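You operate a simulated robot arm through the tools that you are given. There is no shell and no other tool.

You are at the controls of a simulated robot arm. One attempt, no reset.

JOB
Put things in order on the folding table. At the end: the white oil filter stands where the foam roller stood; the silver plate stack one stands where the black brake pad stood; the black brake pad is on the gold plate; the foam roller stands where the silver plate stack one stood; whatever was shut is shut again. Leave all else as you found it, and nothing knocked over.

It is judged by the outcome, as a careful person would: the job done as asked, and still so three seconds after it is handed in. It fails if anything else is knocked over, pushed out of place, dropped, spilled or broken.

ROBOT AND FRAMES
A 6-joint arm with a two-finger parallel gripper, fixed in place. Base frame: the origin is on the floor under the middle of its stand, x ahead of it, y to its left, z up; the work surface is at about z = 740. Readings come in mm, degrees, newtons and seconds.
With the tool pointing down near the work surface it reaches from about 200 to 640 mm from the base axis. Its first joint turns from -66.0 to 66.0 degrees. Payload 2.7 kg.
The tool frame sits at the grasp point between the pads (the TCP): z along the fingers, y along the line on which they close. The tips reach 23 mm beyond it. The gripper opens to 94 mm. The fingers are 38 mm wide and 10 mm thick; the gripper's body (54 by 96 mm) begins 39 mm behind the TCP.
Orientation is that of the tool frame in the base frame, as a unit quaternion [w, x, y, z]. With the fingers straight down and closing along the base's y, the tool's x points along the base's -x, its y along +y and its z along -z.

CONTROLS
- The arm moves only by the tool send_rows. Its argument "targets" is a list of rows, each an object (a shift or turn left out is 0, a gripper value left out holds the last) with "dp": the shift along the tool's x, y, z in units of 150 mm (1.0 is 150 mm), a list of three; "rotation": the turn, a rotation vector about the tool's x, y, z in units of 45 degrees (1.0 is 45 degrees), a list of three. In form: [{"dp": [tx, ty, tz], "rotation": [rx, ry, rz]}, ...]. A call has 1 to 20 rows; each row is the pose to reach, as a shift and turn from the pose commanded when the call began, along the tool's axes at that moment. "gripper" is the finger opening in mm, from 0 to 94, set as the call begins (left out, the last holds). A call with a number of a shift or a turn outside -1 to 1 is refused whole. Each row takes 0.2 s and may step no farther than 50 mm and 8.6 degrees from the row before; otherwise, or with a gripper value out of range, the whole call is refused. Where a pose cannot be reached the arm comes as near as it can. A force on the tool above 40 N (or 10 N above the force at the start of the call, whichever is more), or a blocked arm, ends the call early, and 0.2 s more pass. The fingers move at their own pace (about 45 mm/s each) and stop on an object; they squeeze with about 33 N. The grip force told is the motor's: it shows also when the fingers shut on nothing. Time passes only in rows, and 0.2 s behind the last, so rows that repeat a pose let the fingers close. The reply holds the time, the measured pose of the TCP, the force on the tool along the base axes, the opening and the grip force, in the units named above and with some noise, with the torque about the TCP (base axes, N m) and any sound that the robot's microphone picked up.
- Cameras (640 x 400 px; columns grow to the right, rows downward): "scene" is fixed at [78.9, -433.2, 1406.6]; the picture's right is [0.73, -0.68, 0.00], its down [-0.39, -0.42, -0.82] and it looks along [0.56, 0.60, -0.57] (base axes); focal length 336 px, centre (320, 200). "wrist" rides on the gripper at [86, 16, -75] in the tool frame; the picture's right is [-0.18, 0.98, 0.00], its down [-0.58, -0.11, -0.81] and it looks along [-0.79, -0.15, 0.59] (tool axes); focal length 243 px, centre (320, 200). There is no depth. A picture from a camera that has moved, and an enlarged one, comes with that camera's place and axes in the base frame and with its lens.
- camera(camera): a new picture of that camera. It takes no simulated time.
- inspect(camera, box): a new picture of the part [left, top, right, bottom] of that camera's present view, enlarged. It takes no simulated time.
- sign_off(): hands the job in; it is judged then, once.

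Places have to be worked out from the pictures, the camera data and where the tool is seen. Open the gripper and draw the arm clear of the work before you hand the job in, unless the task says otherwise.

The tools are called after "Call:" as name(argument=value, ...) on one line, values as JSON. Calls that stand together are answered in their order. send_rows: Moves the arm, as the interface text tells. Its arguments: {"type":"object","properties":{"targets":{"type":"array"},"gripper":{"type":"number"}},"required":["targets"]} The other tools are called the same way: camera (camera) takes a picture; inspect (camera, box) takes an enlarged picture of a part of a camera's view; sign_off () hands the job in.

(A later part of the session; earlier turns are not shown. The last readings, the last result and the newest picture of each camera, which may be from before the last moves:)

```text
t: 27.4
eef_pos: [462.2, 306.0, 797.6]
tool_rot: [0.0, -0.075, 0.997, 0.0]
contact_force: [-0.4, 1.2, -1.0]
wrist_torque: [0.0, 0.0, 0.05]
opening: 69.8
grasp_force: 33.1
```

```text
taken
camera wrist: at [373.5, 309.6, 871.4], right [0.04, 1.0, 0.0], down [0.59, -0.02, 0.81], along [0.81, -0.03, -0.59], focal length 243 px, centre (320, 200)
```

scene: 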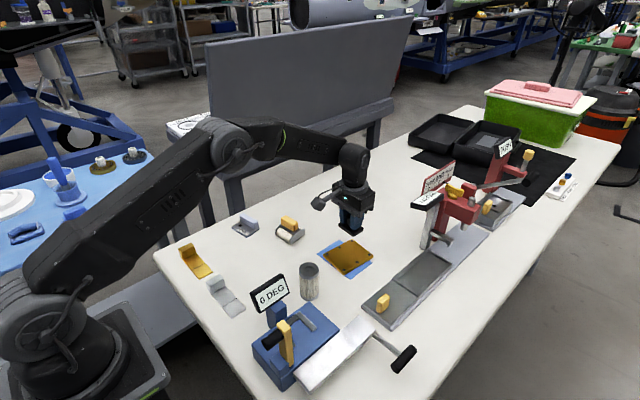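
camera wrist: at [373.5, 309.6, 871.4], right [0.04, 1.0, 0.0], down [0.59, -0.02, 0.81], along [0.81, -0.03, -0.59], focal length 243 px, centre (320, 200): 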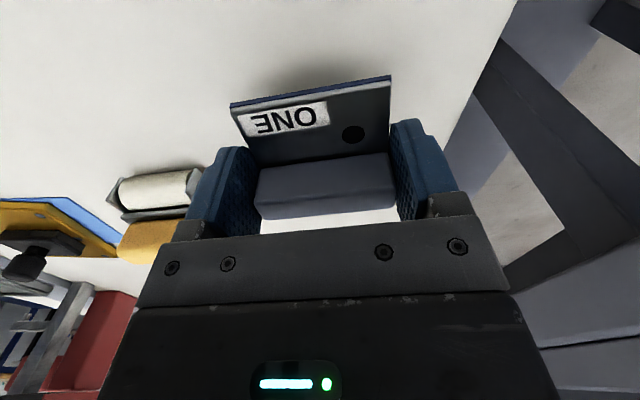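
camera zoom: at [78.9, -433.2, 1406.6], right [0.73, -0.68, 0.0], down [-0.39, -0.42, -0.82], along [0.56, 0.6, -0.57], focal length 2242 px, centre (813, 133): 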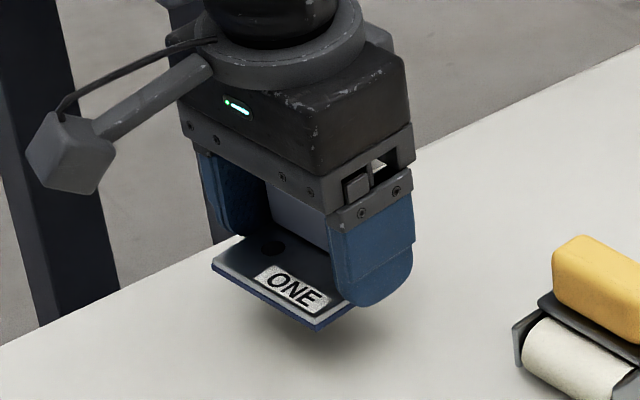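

Lifted level and stable. I carry it up and over towards the pad's old spot, (377,126).

Call:
send_rows(targets=[{"dp": [0, 0, -0.2]}, {"dp": [0.08, -0.12, -0.35]}, {"dp": [0.17, -0.28, -0.45]}, {"dp": [0.26, -0.42, -0.45]}, {"dp": [0.352, -0.552, -0.45]}])

Call:
send_rows(targets=[{"dp": [0.12, -0.19, 0]}, {"dp": [0.24, -0.37, 0]}, {"dp": [0.32, -0.5, 0]}, {"dp": [0.352, -0.552, 0]}, {"dp": [0.352, -0.552, 0]}, {"dp": [0.352, -0.552, 0]}])

Call:
camera(camera="wrist")

Call:
camera(camera="scene")

```text
t: 28.6
eef_pos: [422.0, 216.5, 863.6]
tool_rot: [0.0, -0.075, 0.997, 0.0]
contact_force: [-1.0, 0.3, -1.6]
wrist_torque: [-0.02, 0.01, 0.01]
opening: 69.9
grasp_force: 33.0
```

```text
t: 30.0
eef_pos: [380.8, 125.7, 865.2]
tool_rot: [0.001, -0.076, 0.997, 0.0]
contact_force: [0.5, 1.0, -1.1]
wrist_torque: [-0.02, 0.01, -0.01]
opening: 70.0
grasp_force: 32.9
```

```text
taken
camera wrist: at [294.0, 129.6, 939.0], right [0.04, 1.0, 0.0], down [0.59, -0.02, 0.81], along [0.81, -0.03, -0.59], focal length 243 px, centre (320, 200)
```

wrist: 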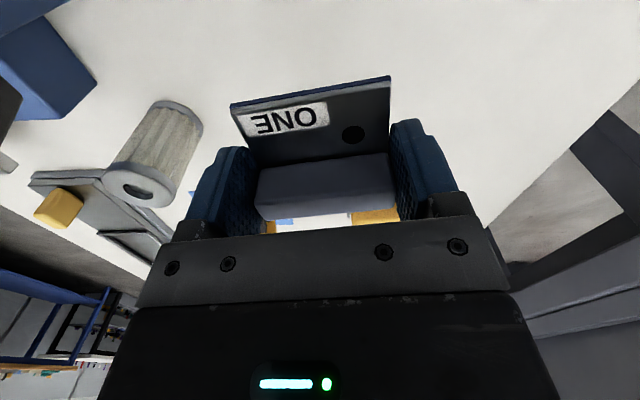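

```text
taken
```

scene: 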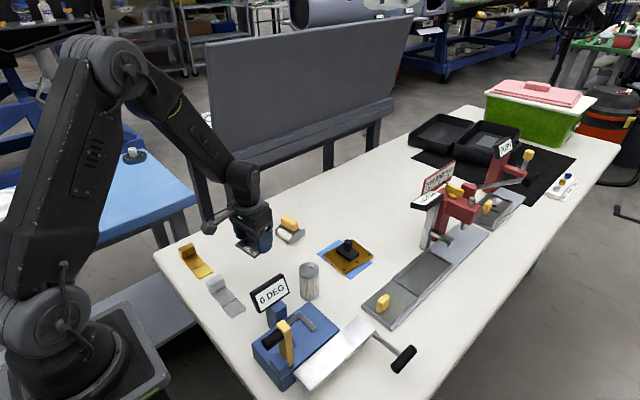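

TCP is at (380.8,125.7), as planned. I lower to just above the table.

Call:
send_rows(targets=[{"dp": [0, 0.003, 0.16]}, {"dp": [0, 0.003, 0.32]}, {"dp": [0, 0.003, 0.46]}, {"dp": [0, 0.003, 0.57]}, {"dp": [0, 0.003, 0.63]}, {"dp": [0, 0.003, 0.638]}, {"dp": [0, 0.003, 0.638]}])

Call:
camera(camera="wrist")

```text
t: 31.6
eef_pos: [381.7, 127.5, 766.7]
tool_rot: [0.001, -0.074, 0.997, 0.0]
contact_force: [0.9, -0.2, -0.7]
wrist_torque: [-0.01, -0.02, 0.0]
opening: 69.8
grasp_force: 32.4
```

```text
taken
camera wrist: at [294.7, 130.5, 841.6], right [0.04, 1.0, 0.0], down [0.59, -0.02, 0.81], along [0.81, -0.03, -0.59], focal length 243 px, centre (320, 200)
```

wrist: 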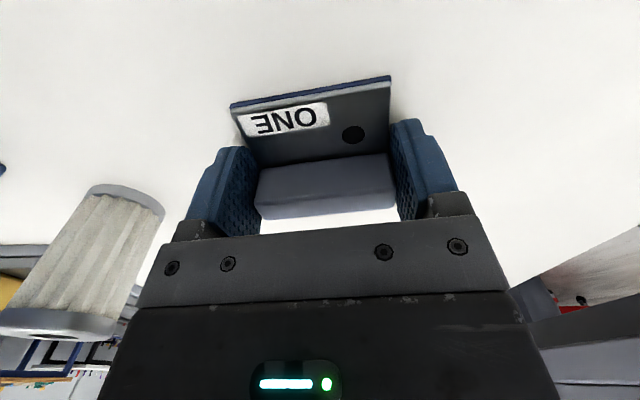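

About 1.5 mm above the table by camera height. I lower gently to contact.

Call:
send_rows(targets=[{"dp": [0, 0, 0.004]}, {"dp": [0, 0, 0.008]}, {"dp": [0, 0, 0.008]}])

```text
t: 32.4
eef_pos: [382.6, 126.1, 766.5]
tool_rot: [0.001, -0.076, 0.997, 0.0]
contact_force: [0.5, -0.4, -0.8]
wrist_torque: [0.02, -0.01, 0.01]
opening: 69.5
grasp_force: 32.2
```

No contact yet; a little further down.

Call:
send_rows(targets=[{"dp": [0, 0, 0.003]}, {"dp": [0, 0, 0.005]}, {"dp": [0, 0, 0.005]}])

```text
t: 33.2
eef_pos: [380.7, 127.8, 768.0]
tool_rot: [0.0, -0.075, 0.997, 0.0]
contact_force: [-0.3, 0.2, -0.7]
wrist_torque: [-0.01, -0.01, -0.01]
opening: 69.8
grasp_force: 32.8
```

Still hanging free. I continue in sub-millimetre steps and check the camera's pose.

Call:
send_rows(targets=[{"dp": [0, 0, 0.003]}, {"dp": [0, 0, 0.005]}, {"dp": [0, 0, 0.005]}])

Call:
inspect(camera="wrist", box=[200, 50, 420, 180])

```text
t: 34.0
eef_pos: [383.4, 127.6, 766.0]
tool_rot: [0.001, -0.075, 0.997, 0.0]
contact_force: [-0.5, -3.6, 14.1]
wrist_torque: [-0.37, 0.25, 0.03]
opening: 69.8
grasp_force: 32.6
```

```text
2.91 times, centred on (310, 115) of wrist
camera zoom: at [293.3, 131.0, 840.0], right [0.04, 1.0, 0.0], down [0.59, -0.02, 0.81], along [0.81, -0.03, -0.59], focal length 706 px, centre (349, 447)
```

zoom: 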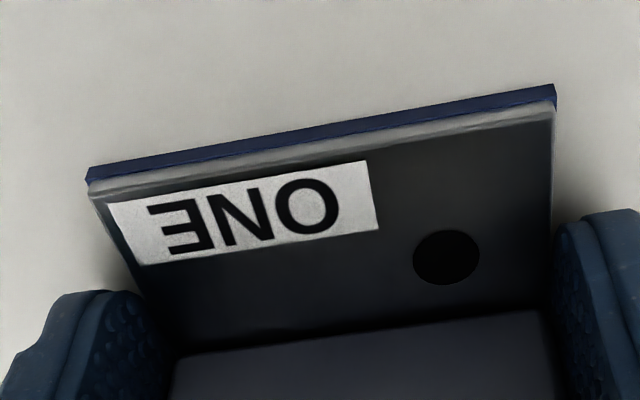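

Contact (14 N); the plate's centre computes to about (375,127), right on the pad's old place. I open the fingers and rise.

Call:
send_rows(targets=[{"dp": [0, 0, -0.002]}, {"dp": [0, 0, -0.002]}, {"dp": [0, 0, -0.002]}, {"dp": [0, 0, -0.002]}], gripper=94)

Call:
send_rows(targets=[{"dp": [0, 0, -0.08]}, {"dp": [0, 0, -0.25]}, {"dp": [0, 0, -0.5]}, {"dp": [0, 0, -0.75]}, {"dp": [0, 0, -0.85]}, {"dp": [0, 0, -0.85]}])

Call:
camera(camera="wrist")

Call:
camera(camera="scene")

```text
t: 35.0
eef_pos: [380.6, 128.5, 765.8]
tool_rot: [0.001, -0.075, 0.997, 0.0]
contact_force: [0.6, -0.1, -0.5]
wrist_torque: [0.01, 0.03, -0.03]
opening: 94.0
grasp_force: 0.0
```

```text
t: 36.4
eef_pos: [380.6, 128.5, 894.7]
tool_rot: [0.0, -0.075, 0.997, 0.0]
contact_force: [0.2, 0.7, -0.1]
wrist_torque: [-0.03, 0.0, -0.01]
opening: 94.0
grasp_force: 0.0
```

```text
taken
camera wrist: at [292.9, 132.6, 968.5], right [0.04, 1.0, 0.0], down [0.59, -0.02, 0.81], along [0.81, -0.03, -0.59], focal length 243 px, centre (320, 200)
```

wrist: 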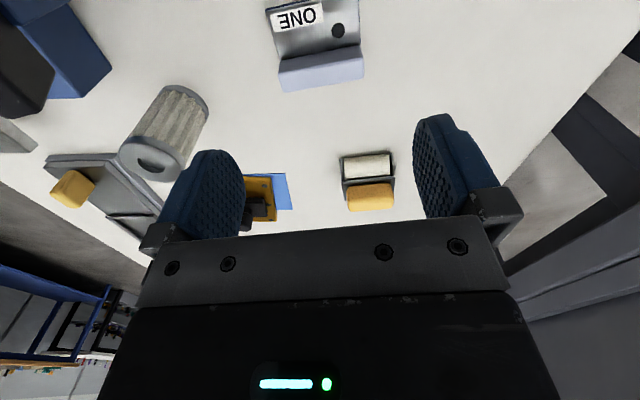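

```text
taken
```

scene: 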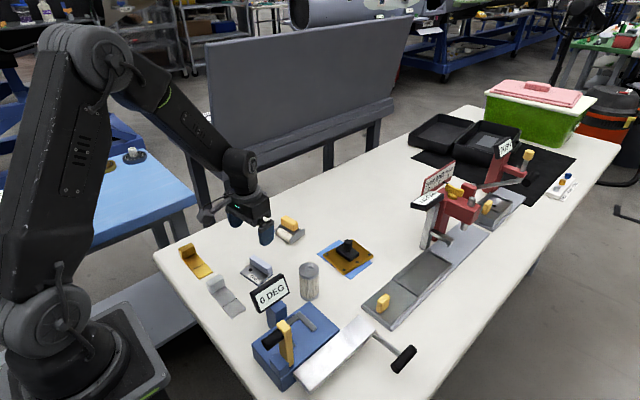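

ONE stands where the pad stood. Now I move towards the foam roller for a close look at its handle.

Call:
send_rows(targets=[{"dp": [-0.2, 0.07, 0]}, {"dp": [-0.4, 0.14, 0]}, {"dp": [-0.6, 0.21, 0.05]}, {"dp": [-0.75, 0.27, 0.1]}, {"dp": [-0.78, 0.276, 0.1]}, {"dp": [-0.78, 0.276, 0.1]}, {"dp": [-0.78, 0.276, 0.1]}])

Call:
camera(camera="wrist")

Call:
inspect(camera="wrist", box=[256, 70, 384, 150])

```text
t: 38.0
eef_pos: [491.0, 186.3, 880.0]
tool_rot: [0.001, -0.075, 0.997, 0.0]
contact_force: [0.1, 0.8, 0.0]
wrist_torque: [0.03, 0.01, 0.03]
opening: 94.2
grasp_force: 0.1
```

```text
taken
camera wrist: at [403.1, 189.4, 953.4], right [0.04, 1.0, 0.0], down [0.59, -0.02, 0.81], along [0.81, -0.03, -0.59], focal length 243 px, centre (320, 200)
```

wrist: 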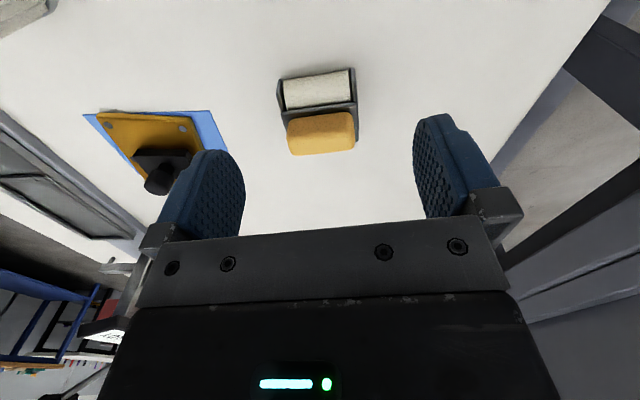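

```text
5.00 times, centred on (320, 110) of wrist
camera zoom: at [403.1, 189.4, 953.4], right [0.04, 1.0, 0.0], down [0.59, -0.02, 0.81], along [0.81, -0.03, -0.59], focal length 1213 px, centre (320, 650)
```

zoom: 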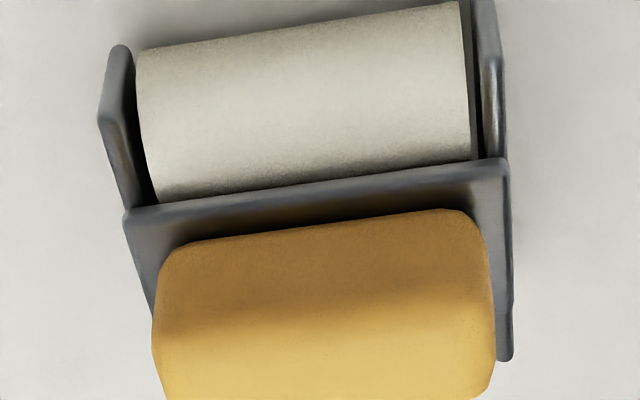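

I take another zoom including the whole handle.

Call:
inspect(camera="wrist", box=[256, 90, 384, 170])

Call:
inspect(camera="scene", box=[266, 205, 330, 250])

```text
5.00 times, centred on (320, 130) of wrist
camera zoom: at [403.1, 189.4, 953.4], right [0.04, 1.0, 0.0], down [0.59, -0.02, 0.81], along [0.81, -0.03, -0.59], focal length 1213 px, centre (320, 550)
```

zoom: 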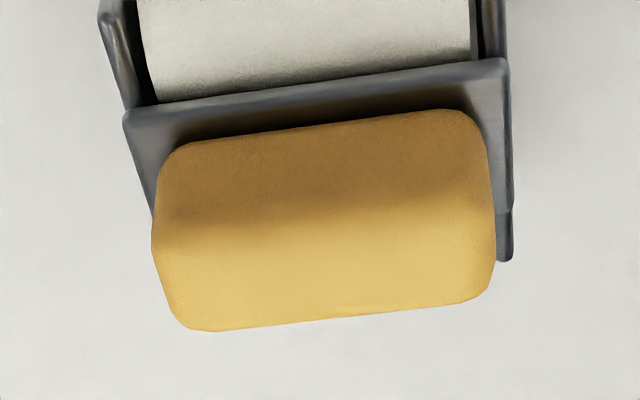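

```text
8.89 times, centred on (298, 228) of scene
camera zoom: at [78.9, -433.2, 1406.6], right [0.73, -0.68, 0.0], down [-0.39, -0.42, -0.82], along [0.56, 0.6, -0.57], focal length 2990 px, centre (516, -44)
```

zoom: 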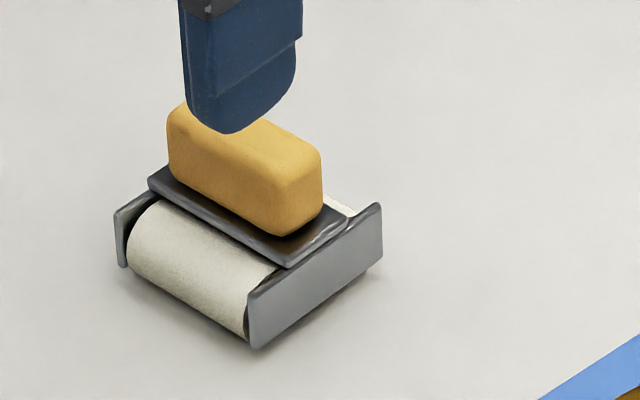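

Handle centre computes to about (543,186), ~56 mm long and ~21 thick, top z≈790, on a bridge plate at z≈768. I move over it and lower to z≈830 for a check.

Call:
send_rows(targets=[{"dp": [-0.15, -0.02, 0.05]}, {"dp": [-0.3, -0.045, 0.15]}, {"dp": [-0.343, -0.052, 0.25]}, {"dp": [-0.343, -0.052, 0.333]}, {"dp": [-0.343, -0.052, 0.333]}, {"dp": [-0.343, -0.052, 0.333]}])

Call:
camera(camera="wrist")

Call:
inspect(camera="wrist", box=[240, 60, 400, 180])

Call:
inspect(camera="scene", box=[256, 190, 352, 260])

```text
t: 39.4
eef_pos: [542.2, 186.5, 827.2]
tool_rot: [0.0, -0.074, 0.997, 0.0]
contact_force: [0.4, 1.1, -0.6]
wrist_torque: [-0.01, -0.03, -0.01]
opening: 93.9
grasp_force: 0.0
```

```text
taken
camera wrist: at [453.9, 189.6, 900.9], right [0.04, 1.0, 0.0], down [0.59, -0.02, 0.81], along [0.81, -0.03, -0.59], focal length 243 px, centre (320, 200)
```

wrist: 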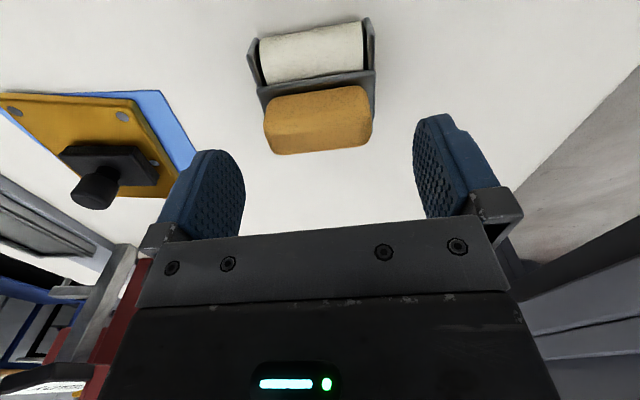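

```text
3.33 times, centred on (320, 120) of wrist
camera zoom: at [453.9, 189.6, 900.9], right [0.04, 1.0, 0.0], down [0.59, -0.02, 0.81], along [0.81, -0.03, -0.59], focal length 809 px, centre (320, 467)
```

zoom: 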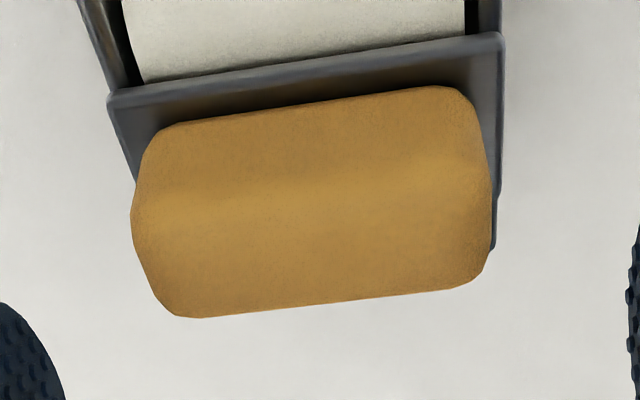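

```text
5.71 times, centred on (304, 225) of scene
camera zoom: at [78.9, -433.2, 1406.6], right [0.73, -0.68, 0.0], down [-0.39, -0.42, -0.82], along [0.56, 0.6, -0.57], focal length 1922 px, centre (411, 57)
```

zoom: 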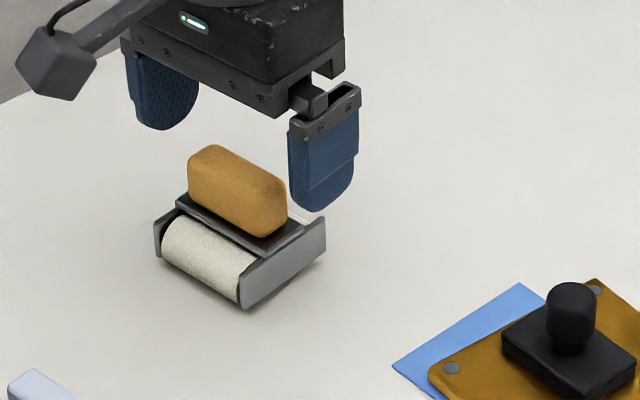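

The handle is centred between the fingers and the bridge plate top is at z≈765.5. I descend to TCP z≈791.5 so the tips stop ~3 mm above it.

Call:
send_rows(targets=[{"dp": [-0.007, 0, 0.08]}, {"dp": [-0.007, 0, 0.15]}, {"dp": [-0.007, 0, 0.2]}, {"dp": [-0.007, 0, 0.235]}, {"dp": [-0.007, 0, 0.235]}])

Call:
camera(camera="wrist")

Call:
inspect(camera="scene", box=[266, 200, 330, 250])

```text
t: 40.6
eef_pos: [543.6, 185.6, 792.0]
tool_rot: [0.001, -0.075, 0.997, 0.0]
contact_force: [-0.2, 0.9, -0.8]
wrist_torque: [-0.02, -0.02, 0.01]
opening: 93.8
grasp_force: 0.1
```

```text
taken
camera wrist: at [456.1, 189.9, 866.8], right [0.04, 1.0, 0.0], down [0.59, -0.02, 0.81], along [0.81, -0.03, -0.59], focal length 243 px, centre (320, 200)
```

wrist: 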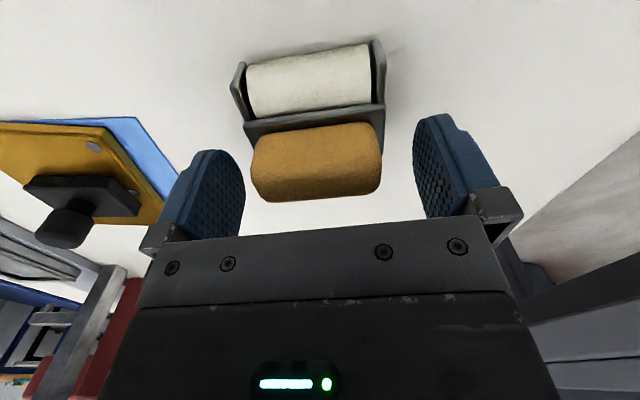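

```text
8.00 times, centred on (298, 225) of scene
camera zoom: at [78.9, -433.2, 1406.6], right [0.73, -0.68, 0.0], down [-0.39, -0.42, -0.82], along [0.56, 0.6, -0.57], focal length 2691 px, centre (496, 0)
```

zoom: 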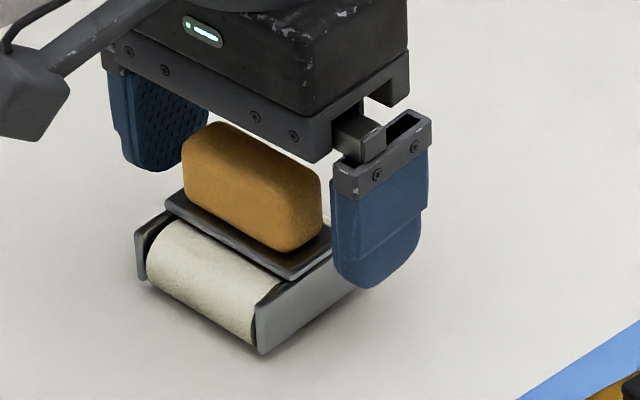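

Before gripping I zoom once more to fix the roller's footprint for the record.

Call:
inspect(camera="wrist", box=[220, 20, 400, 140])

```text
3.33 times, centred on (310, 80) of wrist
camera zoom: at [456.1, 189.9, 866.8], right [0.04, 1.0, 0.0], down [0.59, -0.02, 0.81], along [0.81, -0.03, -0.59], focal length 809 px, centre (353, 600)
```

zoom: 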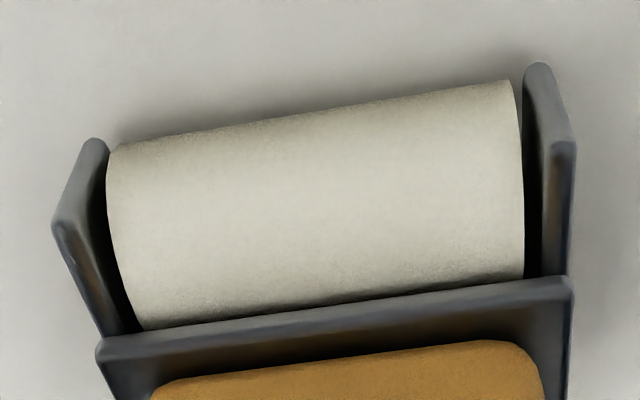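

Triangulating the handle over three views puts its top at z≈802 and its centre at x≈538, matching the frame's centre (538,185.5). I shift 5 mm back to centre on it, then close.

Call:
send_rows(targets=[{"dp": [0.018, 0, 0]}, {"dp": [0.035, 0, 0]}, {"dp": [0.035, 0, 0]}])

Call:
send_rows(targets=[{"dp": [0, 0, 0]}, {"dp": [0, 0, 0]}, {"dp": [0, 0, 0]}, {"dp": [0, 0, 0]}, {"dp": [0, 0, 0]}], gripper=40)

Call:
camera(camera="wrist")

Call:
inspect(camera="scene", box=[266, 200, 330, 250])

```text
t: 41.4
eef_pos: [537.8, 184.8, 791.9]
tool_rot: [0.001, -0.075, 0.997, 0.0]
contact_force: [0.6, 0.0, 0.3]
wrist_torque: [0.04, -0.04, 0.01]
opening: 94.0
grasp_force: 0.2
```

```text
t: 42.6
eef_pos: [539.3, 185.3, 793.8]
tool_rot: [0.001, -0.075, 0.997, 0.0]
contact_force: [0.0, 1.8, 1.4]
wrist_torque: [0.1, 0.07, -0.03]
opening: 65.2
grasp_force: 33.2
```

```text
taken
camera wrist: at [451.2, 188.8, 866.7], right [0.04, 1.0, 0.0], down [0.59, -0.02, 0.81], along [0.81, -0.03, -0.59], focal length 243 px, centre (320, 200)
```

wrist: 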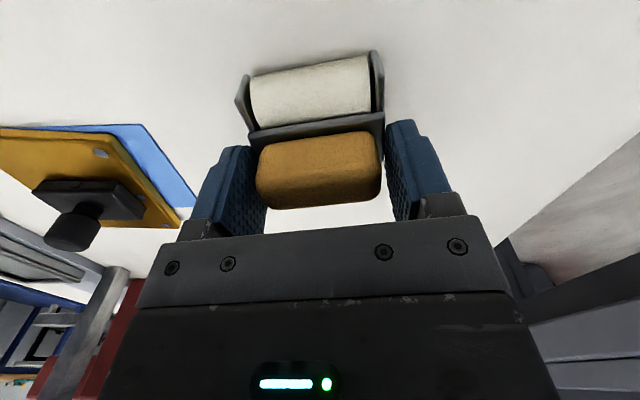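

```text
8.00 times, centred on (298, 225) of scene
camera zoom: at [78.8, -433.2, 1406.6], right [0.73, -0.68, 0.0], down [-0.39, -0.42, -0.82], along [0.56, 0.6, -0.57], focal length 2691 px, centre (496, 0)
```

zoom: 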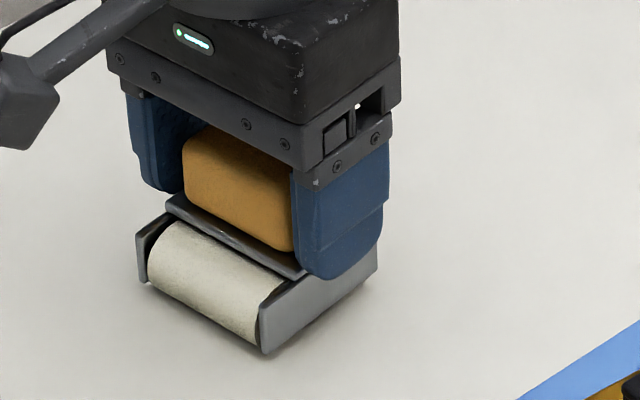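

The fingers stopped at 65 mm, on the bridge plate's ends rather than the handle. I reopen, rise 6 mm so the tips clear the bridge, and close on the handle proper.

Call:
send_rows(targets=[{"dp": [0, 0, 0]}, {"dp": [0, 0, 0]}, {"dp": [0, 0, 0]}], gripper=94)

Call:
send_rows(targets=[{"dp": [0, 0, -0.02]}, {"dp": [0, 0, -0.04]}, {"dp": [0, 0, -0.04]}])

Call:
send_rows(targets=[{"dp": [0, 0, 0]}, {"dp": [0, 0, 0]}, {"dp": [0, 0, 0]}, {"dp": [0, 0, 0]}, {"dp": [0, 0, 0]}, {"dp": [0, 0, 0]}], gripper=40)

Call:
camera(camera="wrist")

Call:
inspect(camera="scene", box=[266, 200, 330, 250])

```text
t: 43.4
eef_pos: [538.6, 185.0, 792.8]
tool_rot: [0.001, -0.076, 0.997, 0.001]
contact_force: [-0.1, 0.3, 0.9]
wrist_torque: [0.02, 0.0, -0.01]
opening: 93.9
grasp_force: 0.1
```

```text
t: 44.2
eef_pos: [539.3, 184.6, 799.7]
tool_rot: [0.0, -0.074, 0.997, 0.0]
contact_force: [-0.7, -0.6, -0.2]
wrist_torque: [0.04, 0.02, 0.0]
opening: 94.0
grasp_force: 0.1
```

```text
t: 45.6
eef_pos: [539.0, 185.5, 799.1]
tool_rot: [0.001, -0.076, 0.997, 0.0]
contact_force: [-0.7, 3.2, 1.7]
wrist_torque: [0.08, 0.02, 0.0]
opening: 55.7
grasp_force: 32.8
```

```text
taken
camera wrist: at [451.4, 188.3, 873.3], right [0.04, 1.0, 0.0], down [0.59, -0.02, 0.81], along [0.81, -0.03, -0.59], focal length 243 px, centre (320, 200)
```

wrist: 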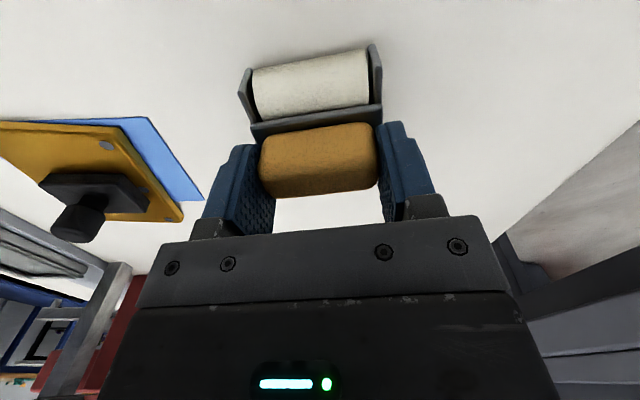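

```text
8.00 times, centred on (298, 225) of scene
camera zoom: at [78.8, -433.2, 1406.6], right [0.73, -0.68, 0.0], down [-0.39, -0.42, -0.82], along [0.56, 0.6, -0.57], focal length 2691 px, centre (496, 0)
```

zoom: 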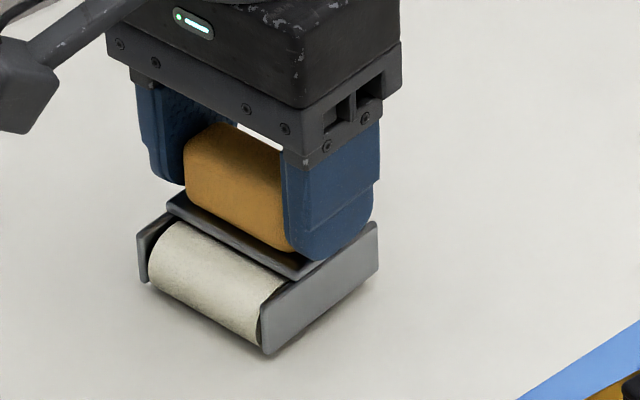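

Now it holds the handle at 55.7 mm. I zoom to find the frame's offset from the TCP, then lift.

Call:
inspect(camera="wrist", box=[220, 20, 400, 140])

Call:
send_rows(targets=[{"dp": [0, 0, -0.06]}, {"dp": [0, 0, -0.15]}, {"dp": [0, 0, -0.2]}, {"dp": [0, 0, -0.2]}])

Call:
inspect(camera="scene", box=[266, 190, 330, 240])

Call:
camera(camera="wrist")

```text
3.33 times, centred on (310, 80) of wrist
camera zoom: at [451.4, 188.3, 873.3], right [0.04, 1.0, 0.0], down [0.59, -0.02, 0.81], along [0.81, -0.03, -0.59], focal length 809 px, centre (353, 600)
```

zoom: 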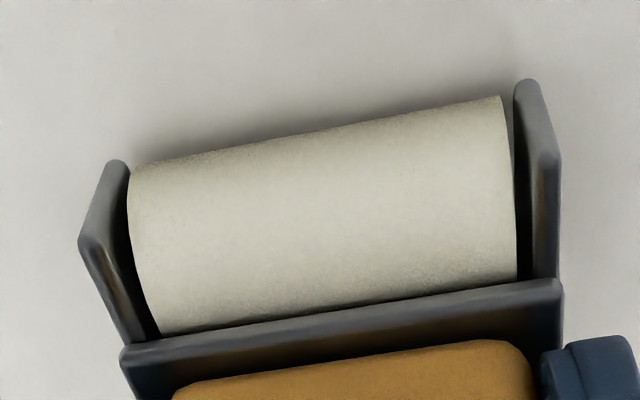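

```text
t: 46.6
eef_pos: [537.5, 183.4, 829.9]
tool_rot: [0.0, -0.075, 0.997, 0.0]
contact_force: [0.0, 1.0, -1.6]
wrist_torque: [0.02, 0.01, -0.04]
opening: 55.6
grasp_force: 33.2
```

```text
8.00 times, centred on (298, 215) of scene
camera zoom: at [78.9, -433.2, 1406.6], right [0.73, -0.68, 0.0], down [-0.39, -0.42, -0.82], along [0.56, 0.6, -0.57], focal length 2691 px, centre (496, 80)
```

zoom: 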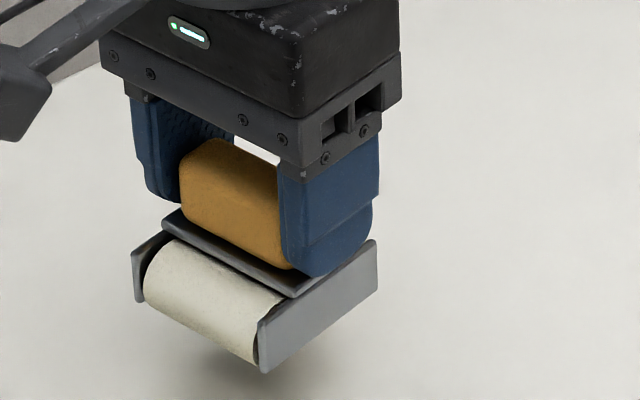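

```text
taken
camera wrist: at [451.3, 187.5, 903.0], right [0.04, 1.0, 0.0], down [0.59, -0.02, 0.81], along [0.81, -0.03, -0.59], focal length 243 px, centre (320, 200)
```

wrist: 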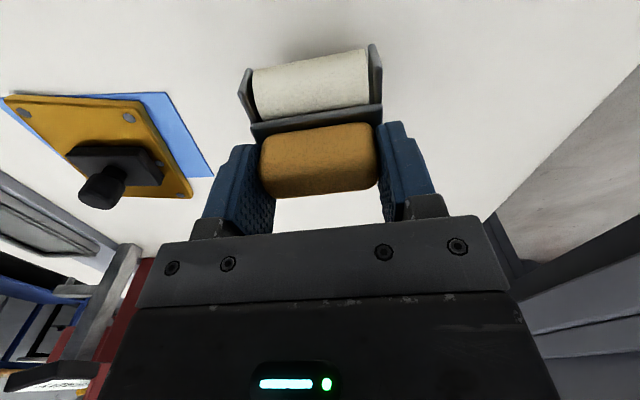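

Lifted level; the frame centre coincides with the TCP. I carry it to ONE's old spot (456,305.5).

Call:
send_rows(targets=[{"dp": [0, 0, -0.2]}, {"dp": [0.05, 0.1, -0.35]}, {"dp": [0.14, 0.3, -0.35]}, {"dp": [0.23, 0.5, -0.35]}, {"dp": [0.32, 0.7, -0.35]}, {"dp": [0.4, 0.84, -0.35]}, {"dp": [0.421, 0.877, -0.35]}, {"dp": [0.421, 0.877, -0.35]}, {"dp": [0.421, 0.877, -0.35]}])

Call:
camera(camera="scene")

Call:
camera(camera="wrist")

```text
t: 48.6
eef_pos: [457.0, 306.0, 882.7]
tool_rot: [0.0, -0.075, 0.997, -0.001]
contact_force: [-0.1, -0.3, -2.4]
wrist_torque: [0.01, -0.03, 0.01]
opening: 55.5
grasp_force: 32.8
```

```text
taken
```

scene: 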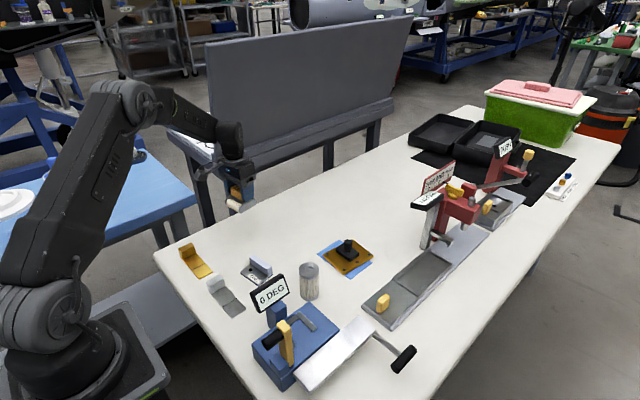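

```text
taken
camera wrist: at [370.0, 310.0, 956.8], right [0.04, 1.0, 0.0], down [0.59, -0.02, 0.81], along [0.81, -0.03, -0.59], focal length 243 px, centre (320, 200)
```

wrist: 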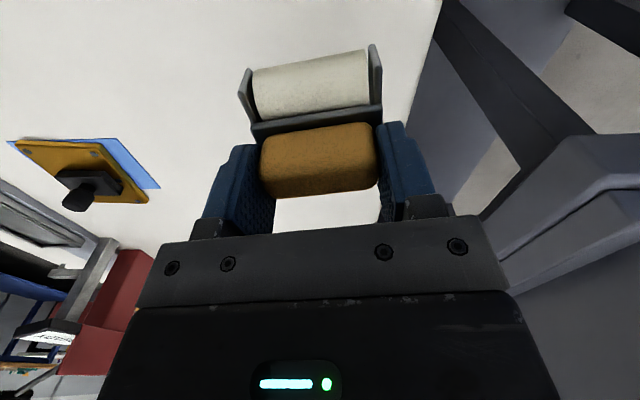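

Over the target. The table edge is ~50 mm further out, so it is safe; I lower to about 2 mm above the table.

Call:
send_rows(targets=[{"dp": [0, 0, 0.15]}, {"dp": [0, 0, 0.3]}, {"dp": [0, 0, 0.42]}, {"dp": [0, 0, 0.5]}, {"dp": [0, 0, 0.535]}, {"dp": [0, 0, 0.535]}])

Call:
inspect(camera="wrist", box=[220, 20, 400, 140])

Call:
inspect(camera="scene", box=[206, 180, 286, 240])

```text
t: 50.0
eef_pos: [457.3, 308.2, 801.9]
tool_rot: [0.001, -0.075, 0.997, 0.0]
contact_force: [-0.2, 0.4, -2.3]
wrist_torque: [0.02, -0.04, 0.01]
opening: 55.5
grasp_force: 33.0
```

```text
3.33 times, centred on (310, 80) of wrist
camera zoom: at [370.0, 310.3, 876.1], right [0.04, 1.0, 0.0], down [0.59, -0.02, 0.81], along [0.81, -0.03, -0.59], focal length 809 px, centre (353, 600)
```

zoom: 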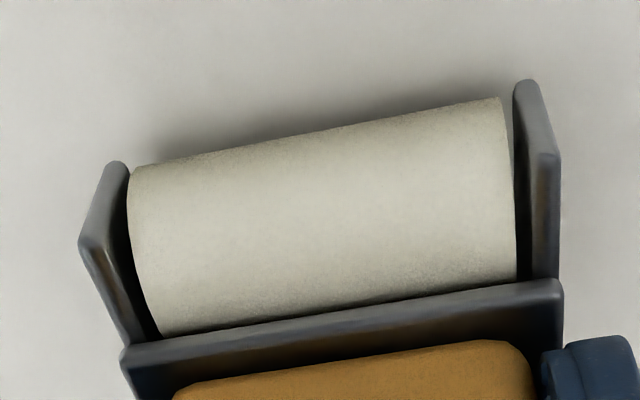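

```text
6.67 times, centred on (246, 210) of scene
camera zoom: at [78.9, -433.2, 1406.6], right [0.73, -0.68, 0.0], down [-0.39, -0.42, -0.82], along [0.56, 0.6, -0.57], focal length 2242 px, centre (813, 133)
```

zoom: 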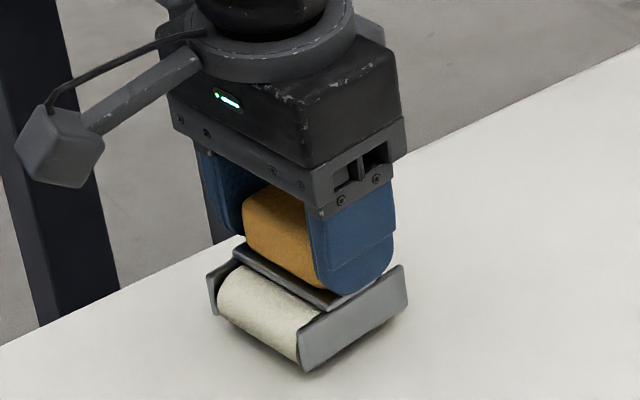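

About 2.8 mm to go by camera height; I lower in small steps to contact.

Call:
send_rows(targets=[{"dp": [0, 0, 0.005]}, {"dp": [0, 0, 0.01]}, {"dp": [0, 0, 0.014]}, {"dp": [0, 0, 0.016]}, {"dp": [0, 0, 0.016]}])

```text
t: 51.2
eef_pos: [458.0, 306.2, 799.5]
tool_rot: [0.001, -0.075, 0.997, 0.0]
contact_force: [-0.3, 0.8, -0.1]
wrist_torque: [0.02, 0.04, -0.02]
opening: 55.8
grasp_force: 33.2
```

Force went from −2.3 to −0.1 N — just touching. A fraction more to seat it.

Call:
send_rows(targets=[{"dp": [0, 0, 0.002]}, {"dp": [0, 0, 0.003]}, {"dp": [0, 0, 0.003]}])

Call:
inspect(camera="wrist", box=[220, 20, 400, 140])

```text
t: 52.0
eef_pos: [458.2, 305.8, 800.4]
tool_rot: [0.002, -0.075, 0.997, 0.0]
contact_force: [-0.5, 4.0, 4.9]
wrist_torque: [0.03, 0.12, -0.02]
opening: 55.7
grasp_force: 32.7
```

```text
3.33 times, centred on (310, 80) of wrist
camera zoom: at [370.3, 309.5, 873.2], right [0.04, 1.0, 0.0], down [0.59, -0.02, 0.81], along [0.81, -0.03, -0.59], focal length 809 px, centre (353, 600)
```

zoom: 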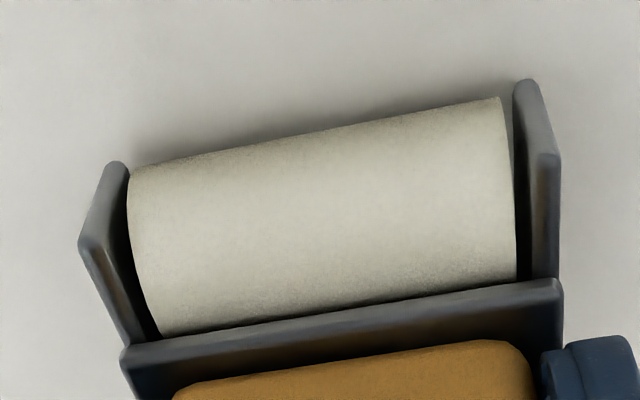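

Seated with ~5 N; the roller's centre is about (457.9,305.7), within 2 mm of ONE's old centre. I open and rise.

Call:
send_rows(targets=[{"dp": [0, 0, 0]}, {"dp": [0, 0, 0]}, {"dp": [0, 0, 0]}, {"dp": [0, 0, 0]}], gripper=94)

Call:
send_rows(targets=[{"dp": [0, 0, -0.08]}, {"dp": [0, 0, -0.25]}, {"dp": [0, 0, -0.5]}, {"dp": [0, 0, -0.75]}, {"dp": [0, 0, -1.0]}, {"dp": [0, 0, -1.0]}])

Call:
camera(camera="scene")

Call:
camera(camera="wrist")

```text
t: 53.0
eef_pos: [457.8, 306.0, 798.5]
tool_rot: [0.002, -0.075, 0.997, 0.0]
contact_force: [-0.6, -0.6, 0.7]
wrist_torque: [-0.02, -0.01, -0.02]
opening: 94.0
grasp_force: 0.1
```

```text
t: 54.4
eef_pos: [456.0, 308.5, 949.4]
tool_rot: [-0.001, -0.075, 0.997, 0.0]
contact_force: [-0.8, 0.6, 0.5]
wrist_torque: [0.0, -0.03, 0.03]
opening: 94.0
grasp_force: 0.0
```

```text
taken
```

scene: 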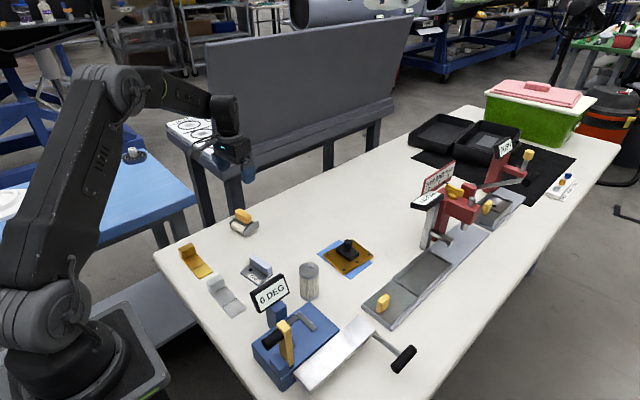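

```text
taken
camera wrist: at [368.4, 312.0, 1022.3], right [0.04, 1.0, 0.0], down [0.59, -0.02, 0.81], along [0.81, -0.03, -0.59], focal length 243 px, centre (320, 200)
```

wrist: 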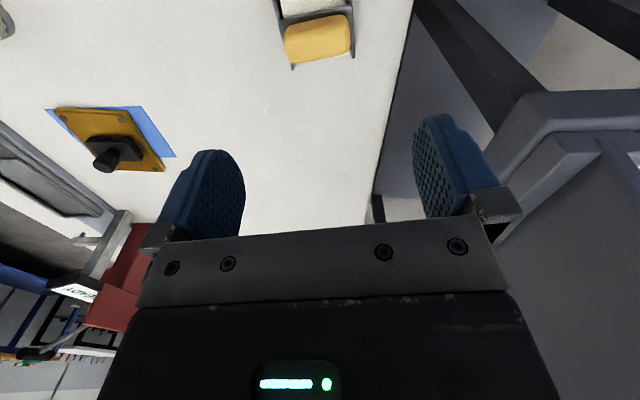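

The roller stands in ONE's old place. Next the filter: I travel back to it at height while turning the tool about 54° so the wrist camera stays clear of the "0 DEG" sign.

Call:
send_rows(targets=[{"dp": [0.07, -0.18, 0], "rotation": [0, 0, 0.12]}, {"dp": [0.14, -0.37, 0], "rotation": [0, 0, 0.24]}, {"dp": [0.2, -0.56, 0], "rotation": [0, 0, 0.36]}, {"dp": [0.26, -0.73, 0], "rotation": [0, 0, 0.48]}, {"dp": [0.323, -0.887, 0], "rotation": [0, 0, 0.6]}, {"dp": [0.323, -0.887, 0], "rotation": [0, 0, 0.6]}])

Call:
send_rows(targets=[{"dp": [-0.023, -0.19, 0], "rotation": [0, 0, 0.12]}, {"dp": [-0.046, -0.38, 0], "rotation": [0, 0, 0.24]}, {"dp": [-0.07, -0.57, 0], "rotation": [0, 0, 0.36]}, {"dp": [-0.09, -0.75, 0], "rotation": [0, 0, 0.48]}, {"dp": [-0.115, -0.938, 0], "rotation": [0, 0, 0.59]}, {"dp": [-0.115, -0.938, 0], "rotation": [0, 0, 0.59]}])

Call:
camera(camera="wrist")

Call:
camera(camera="scene")

```text
t: 55.8
eef_pos: [430.6, 166.0, 948.4]
tool_rot: [0.001, 0.16, 0.987, 0.0]
contact_force: [0.8, 0.4, -0.3]
wrist_torque: [-0.01, 0.01, 0.0]
opening: 94.3
grasp_force: 0.1
```

```text
t: 57.2
eef_pos: [401.7, 27.4, 946.1]
tool_rot: [0.001, 0.384, 0.923, 0.001]
contact_force: [1.0, -0.3, 0.3]
wrist_torque: [0.0, -0.01, 0.02]
opening: 93.9
grasp_force: 0.2
```

```text
taken
camera wrist: at [352.8, 101.9, 1019.6], right [0.83, 0.56, 0.0], down [0.33, -0.49, 0.81], along [0.46, -0.67, -0.59], focal length 243 px, centre (320, 200)
```

wrist: 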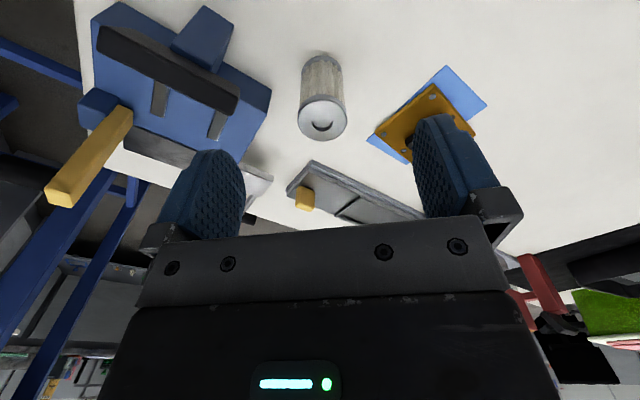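

```text
taken
```

scene: 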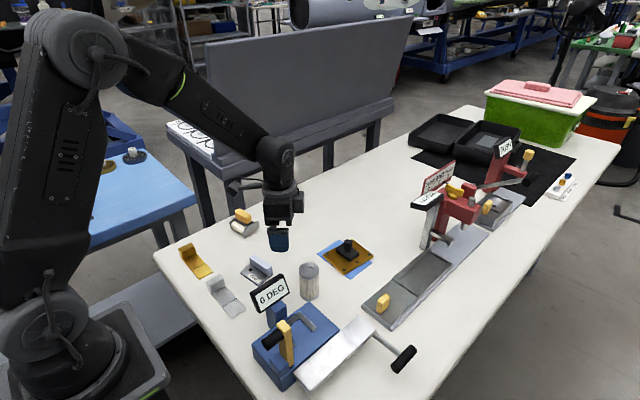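

I zoom on the filter to locate its axis.

Call:
inspect(camera="wrist", box=[256, 40, 384, 150])

Call:
inspect(camera="wrist", box=[70, 0, 350, 175])

```text
3.64 times, centred on (320, 95) of wrist
camera zoom: at [352.8, 101.9, 1019.6], right [0.83, 0.56, 0.0], down [0.33, -0.49, 0.81], along [0.46, -0.67, -0.59], focal length 882 px, centre (320, 582)
```

zoom: 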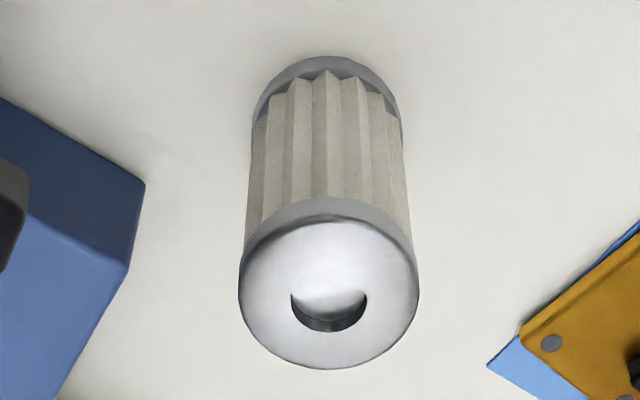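

```text
2.29 times, centred on (210, 88) of wrist
camera zoom: at [352.8, 101.9, 1019.6], right [0.83, 0.56, 0.0], down [0.33, -0.49, 0.81], along [0.46, -0.67, -0.59], focal length 555 px, centre (571, 457)
```

zoom: 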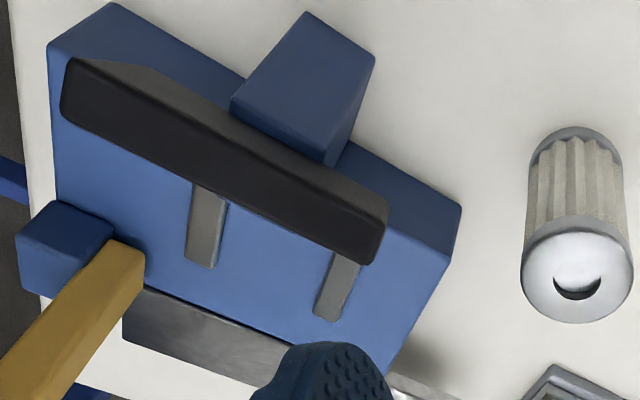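

The filter's axis is at about (433,-12), top z≈828; the sign's end looks nearer than first thought, so I zoom in to place it better.

Call:
inspect(camera="wrist", box=[170, 20, 300, 130])

Call:
inspect(camera="scene", box=[240, 250, 336, 340])

```text
3.64 times, centred on (235, 75) of wrist
camera zoom: at [352.8, 101.9, 1019.6], right [0.83, 0.56, 0.0], down [0.33, -0.49, 0.81], along [0.46, -0.67, -0.59], focal length 882 px, centre (629, 654)
```

zoom: 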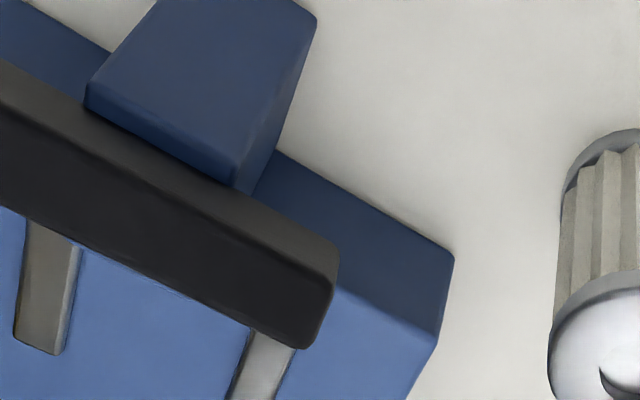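

```text
4.44 times, centred on (288, 295) of scene
camera zoom: at [78.9, -433.2, 1406.6], right [0.73, -0.68, 0.0], down [-0.39, -0.42, -0.82], along [0.56, 0.6, -0.57], focal length 1495 px, centre (462, -222)
```

zoom: 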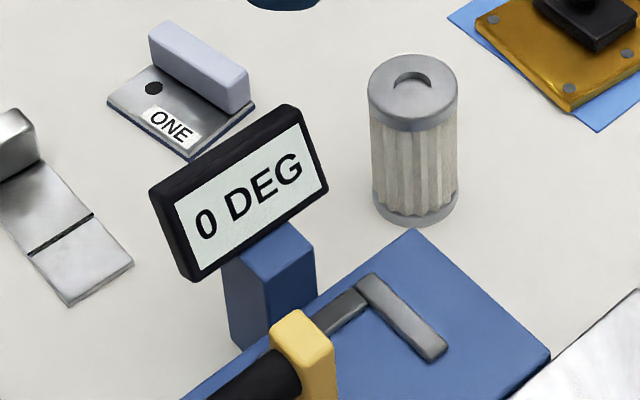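

The sign's near end is at about x=360, y −40…−5, top z≈870; with the −45° yaw the gripper body clears it by ~20 mm. I move over the filter axis and set the opening to 66 mm.

Call:
send_rows(targets=[{"dp": [-0.17, -0.018, 0]}, {"dp": [-0.333, -0.037, 0]}, {"dp": [-0.333, -0.037, 0.15]}, {"dp": [-0.333, -0.037, 0.3]}, {"dp": [-0.333, -0.037, 0.4]}, {"dp": [-0.333, -0.037, 0.4]}], gripper=66)

Call:
camera(camera="wrist")

Call:
inspect(camera="scene", box=[240, 190, 368, 320])

```text
t: 58.6
eef_pos: [430.8, -10.6, 884.8]
tool_rot: [0.001, 0.383, 0.924, 0.0]
contact_force: [-0.1, -0.5, 1.0]
wrist_torque: [-0.01, 0.0, 0.0]
opening: 66.2
grasp_force: 0.0
```

```text
taken
camera wrist: at [381.7, 62.6, 958.7], right [0.82, 0.57, 0.0], down [0.33, -0.49, 0.81], along [0.46, -0.67, -0.59], focal length 243 px, centre (320, 200)
```

wrist: 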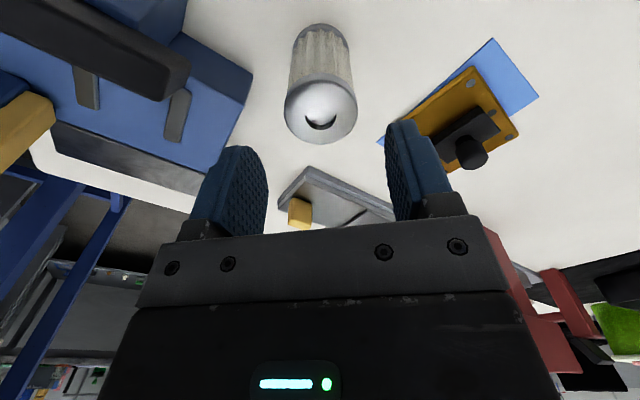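

```text
3.08 times, centred on (304, 255) of scene
camera zoom: at [78.9, -433.2, 1406.6], right [0.73, -0.68, 0.0], down [-0.39, -0.42, -0.82], along [0.56, 0.6, -0.57], focal length 1035 px, centre (369, 31)
```

zoom: 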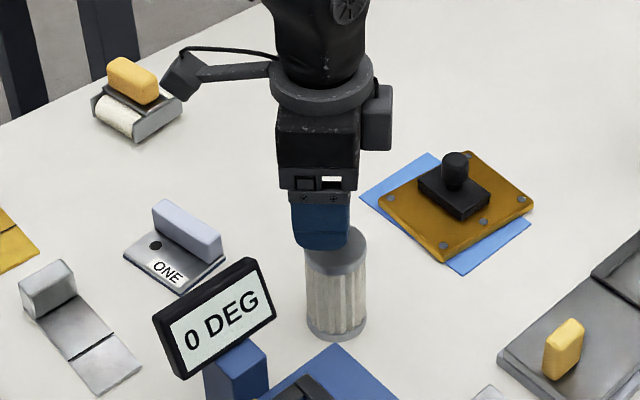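

I refine the filter's centre from this closer view.

Call:
inspect(camera="wrist", box=[260, 15, 388, 155])

```text
2.86 times, centred on (324, 85) of wrist
camera zoom: at [381.7, 62.6, 958.7], right [0.82, 0.57, 0.0], down [0.33, -0.49, 0.81], along [0.46, -0.67, -0.59], focal length 693 px, centre (309, 529)
```

zoom: 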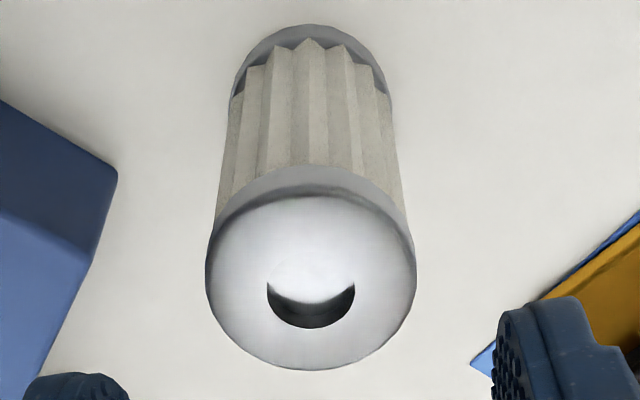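

Filter centre is (432,-10.5); the TCP is within ~1 mm. I descend to z≈815, the tips ~25 mm above the machine-free table area beside the filter's cap.

Call:
send_rows(targets=[{"dp": [-0.004, 0.004, 0.12]}, {"dp": [-0.004, 0.004, 0.24]}, {"dp": [-0.004, 0.004, 0.34]}, {"dp": [-0.004, 0.004, 0.42]}, {"dp": [-0.004, 0.004, 0.465]}, {"dp": [-0.004, 0.004, 0.465]}])

Call:
camera(camera="wrist")

Call:
inspect(camera="scene", box=[240, 210, 368, 320])

```text
t: 60.0
eef_pos: [433.2, -11.6, 817.9]
tool_rot: [0.001, 0.383, 0.924, 0.0]
contact_force: [-0.8, -0.1, 0.0]
wrist_torque: [-0.04, 0.02, 0.04]
opening: 66.2
grasp_force: 0.1
```

```text
taken
camera wrist: at [383.0, 61.9, 890.9], right [0.82, 0.57, 0.0], down [0.33, -0.49, 0.81], along [0.46, -0.67, -0.59], focal length 243 px, centre (320, 200)
```

wrist: 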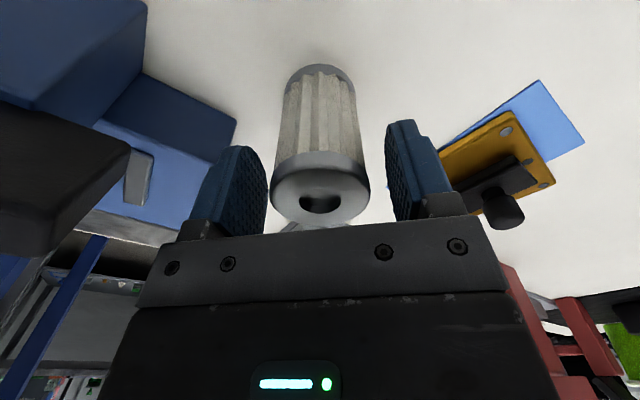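

```text
3.64 times, centred on (304, 265) of scene
camera zoom: at [78.9, -433.2, 1406.6], right [0.73, -0.68, 0.0], down [-0.39, -0.42, -0.82], along [0.56, 0.6, -0.57], focal length 1223 px, centre (378, -36)
```

zoom: 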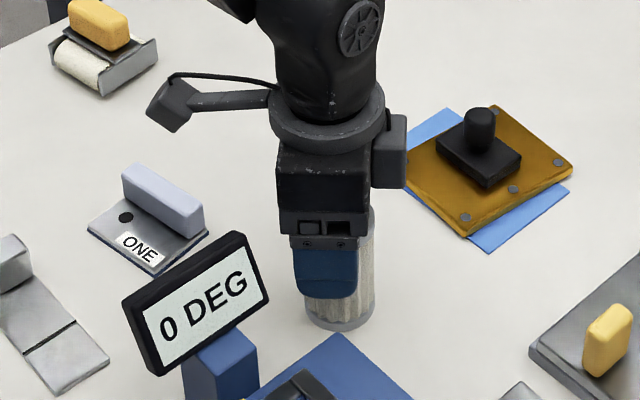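

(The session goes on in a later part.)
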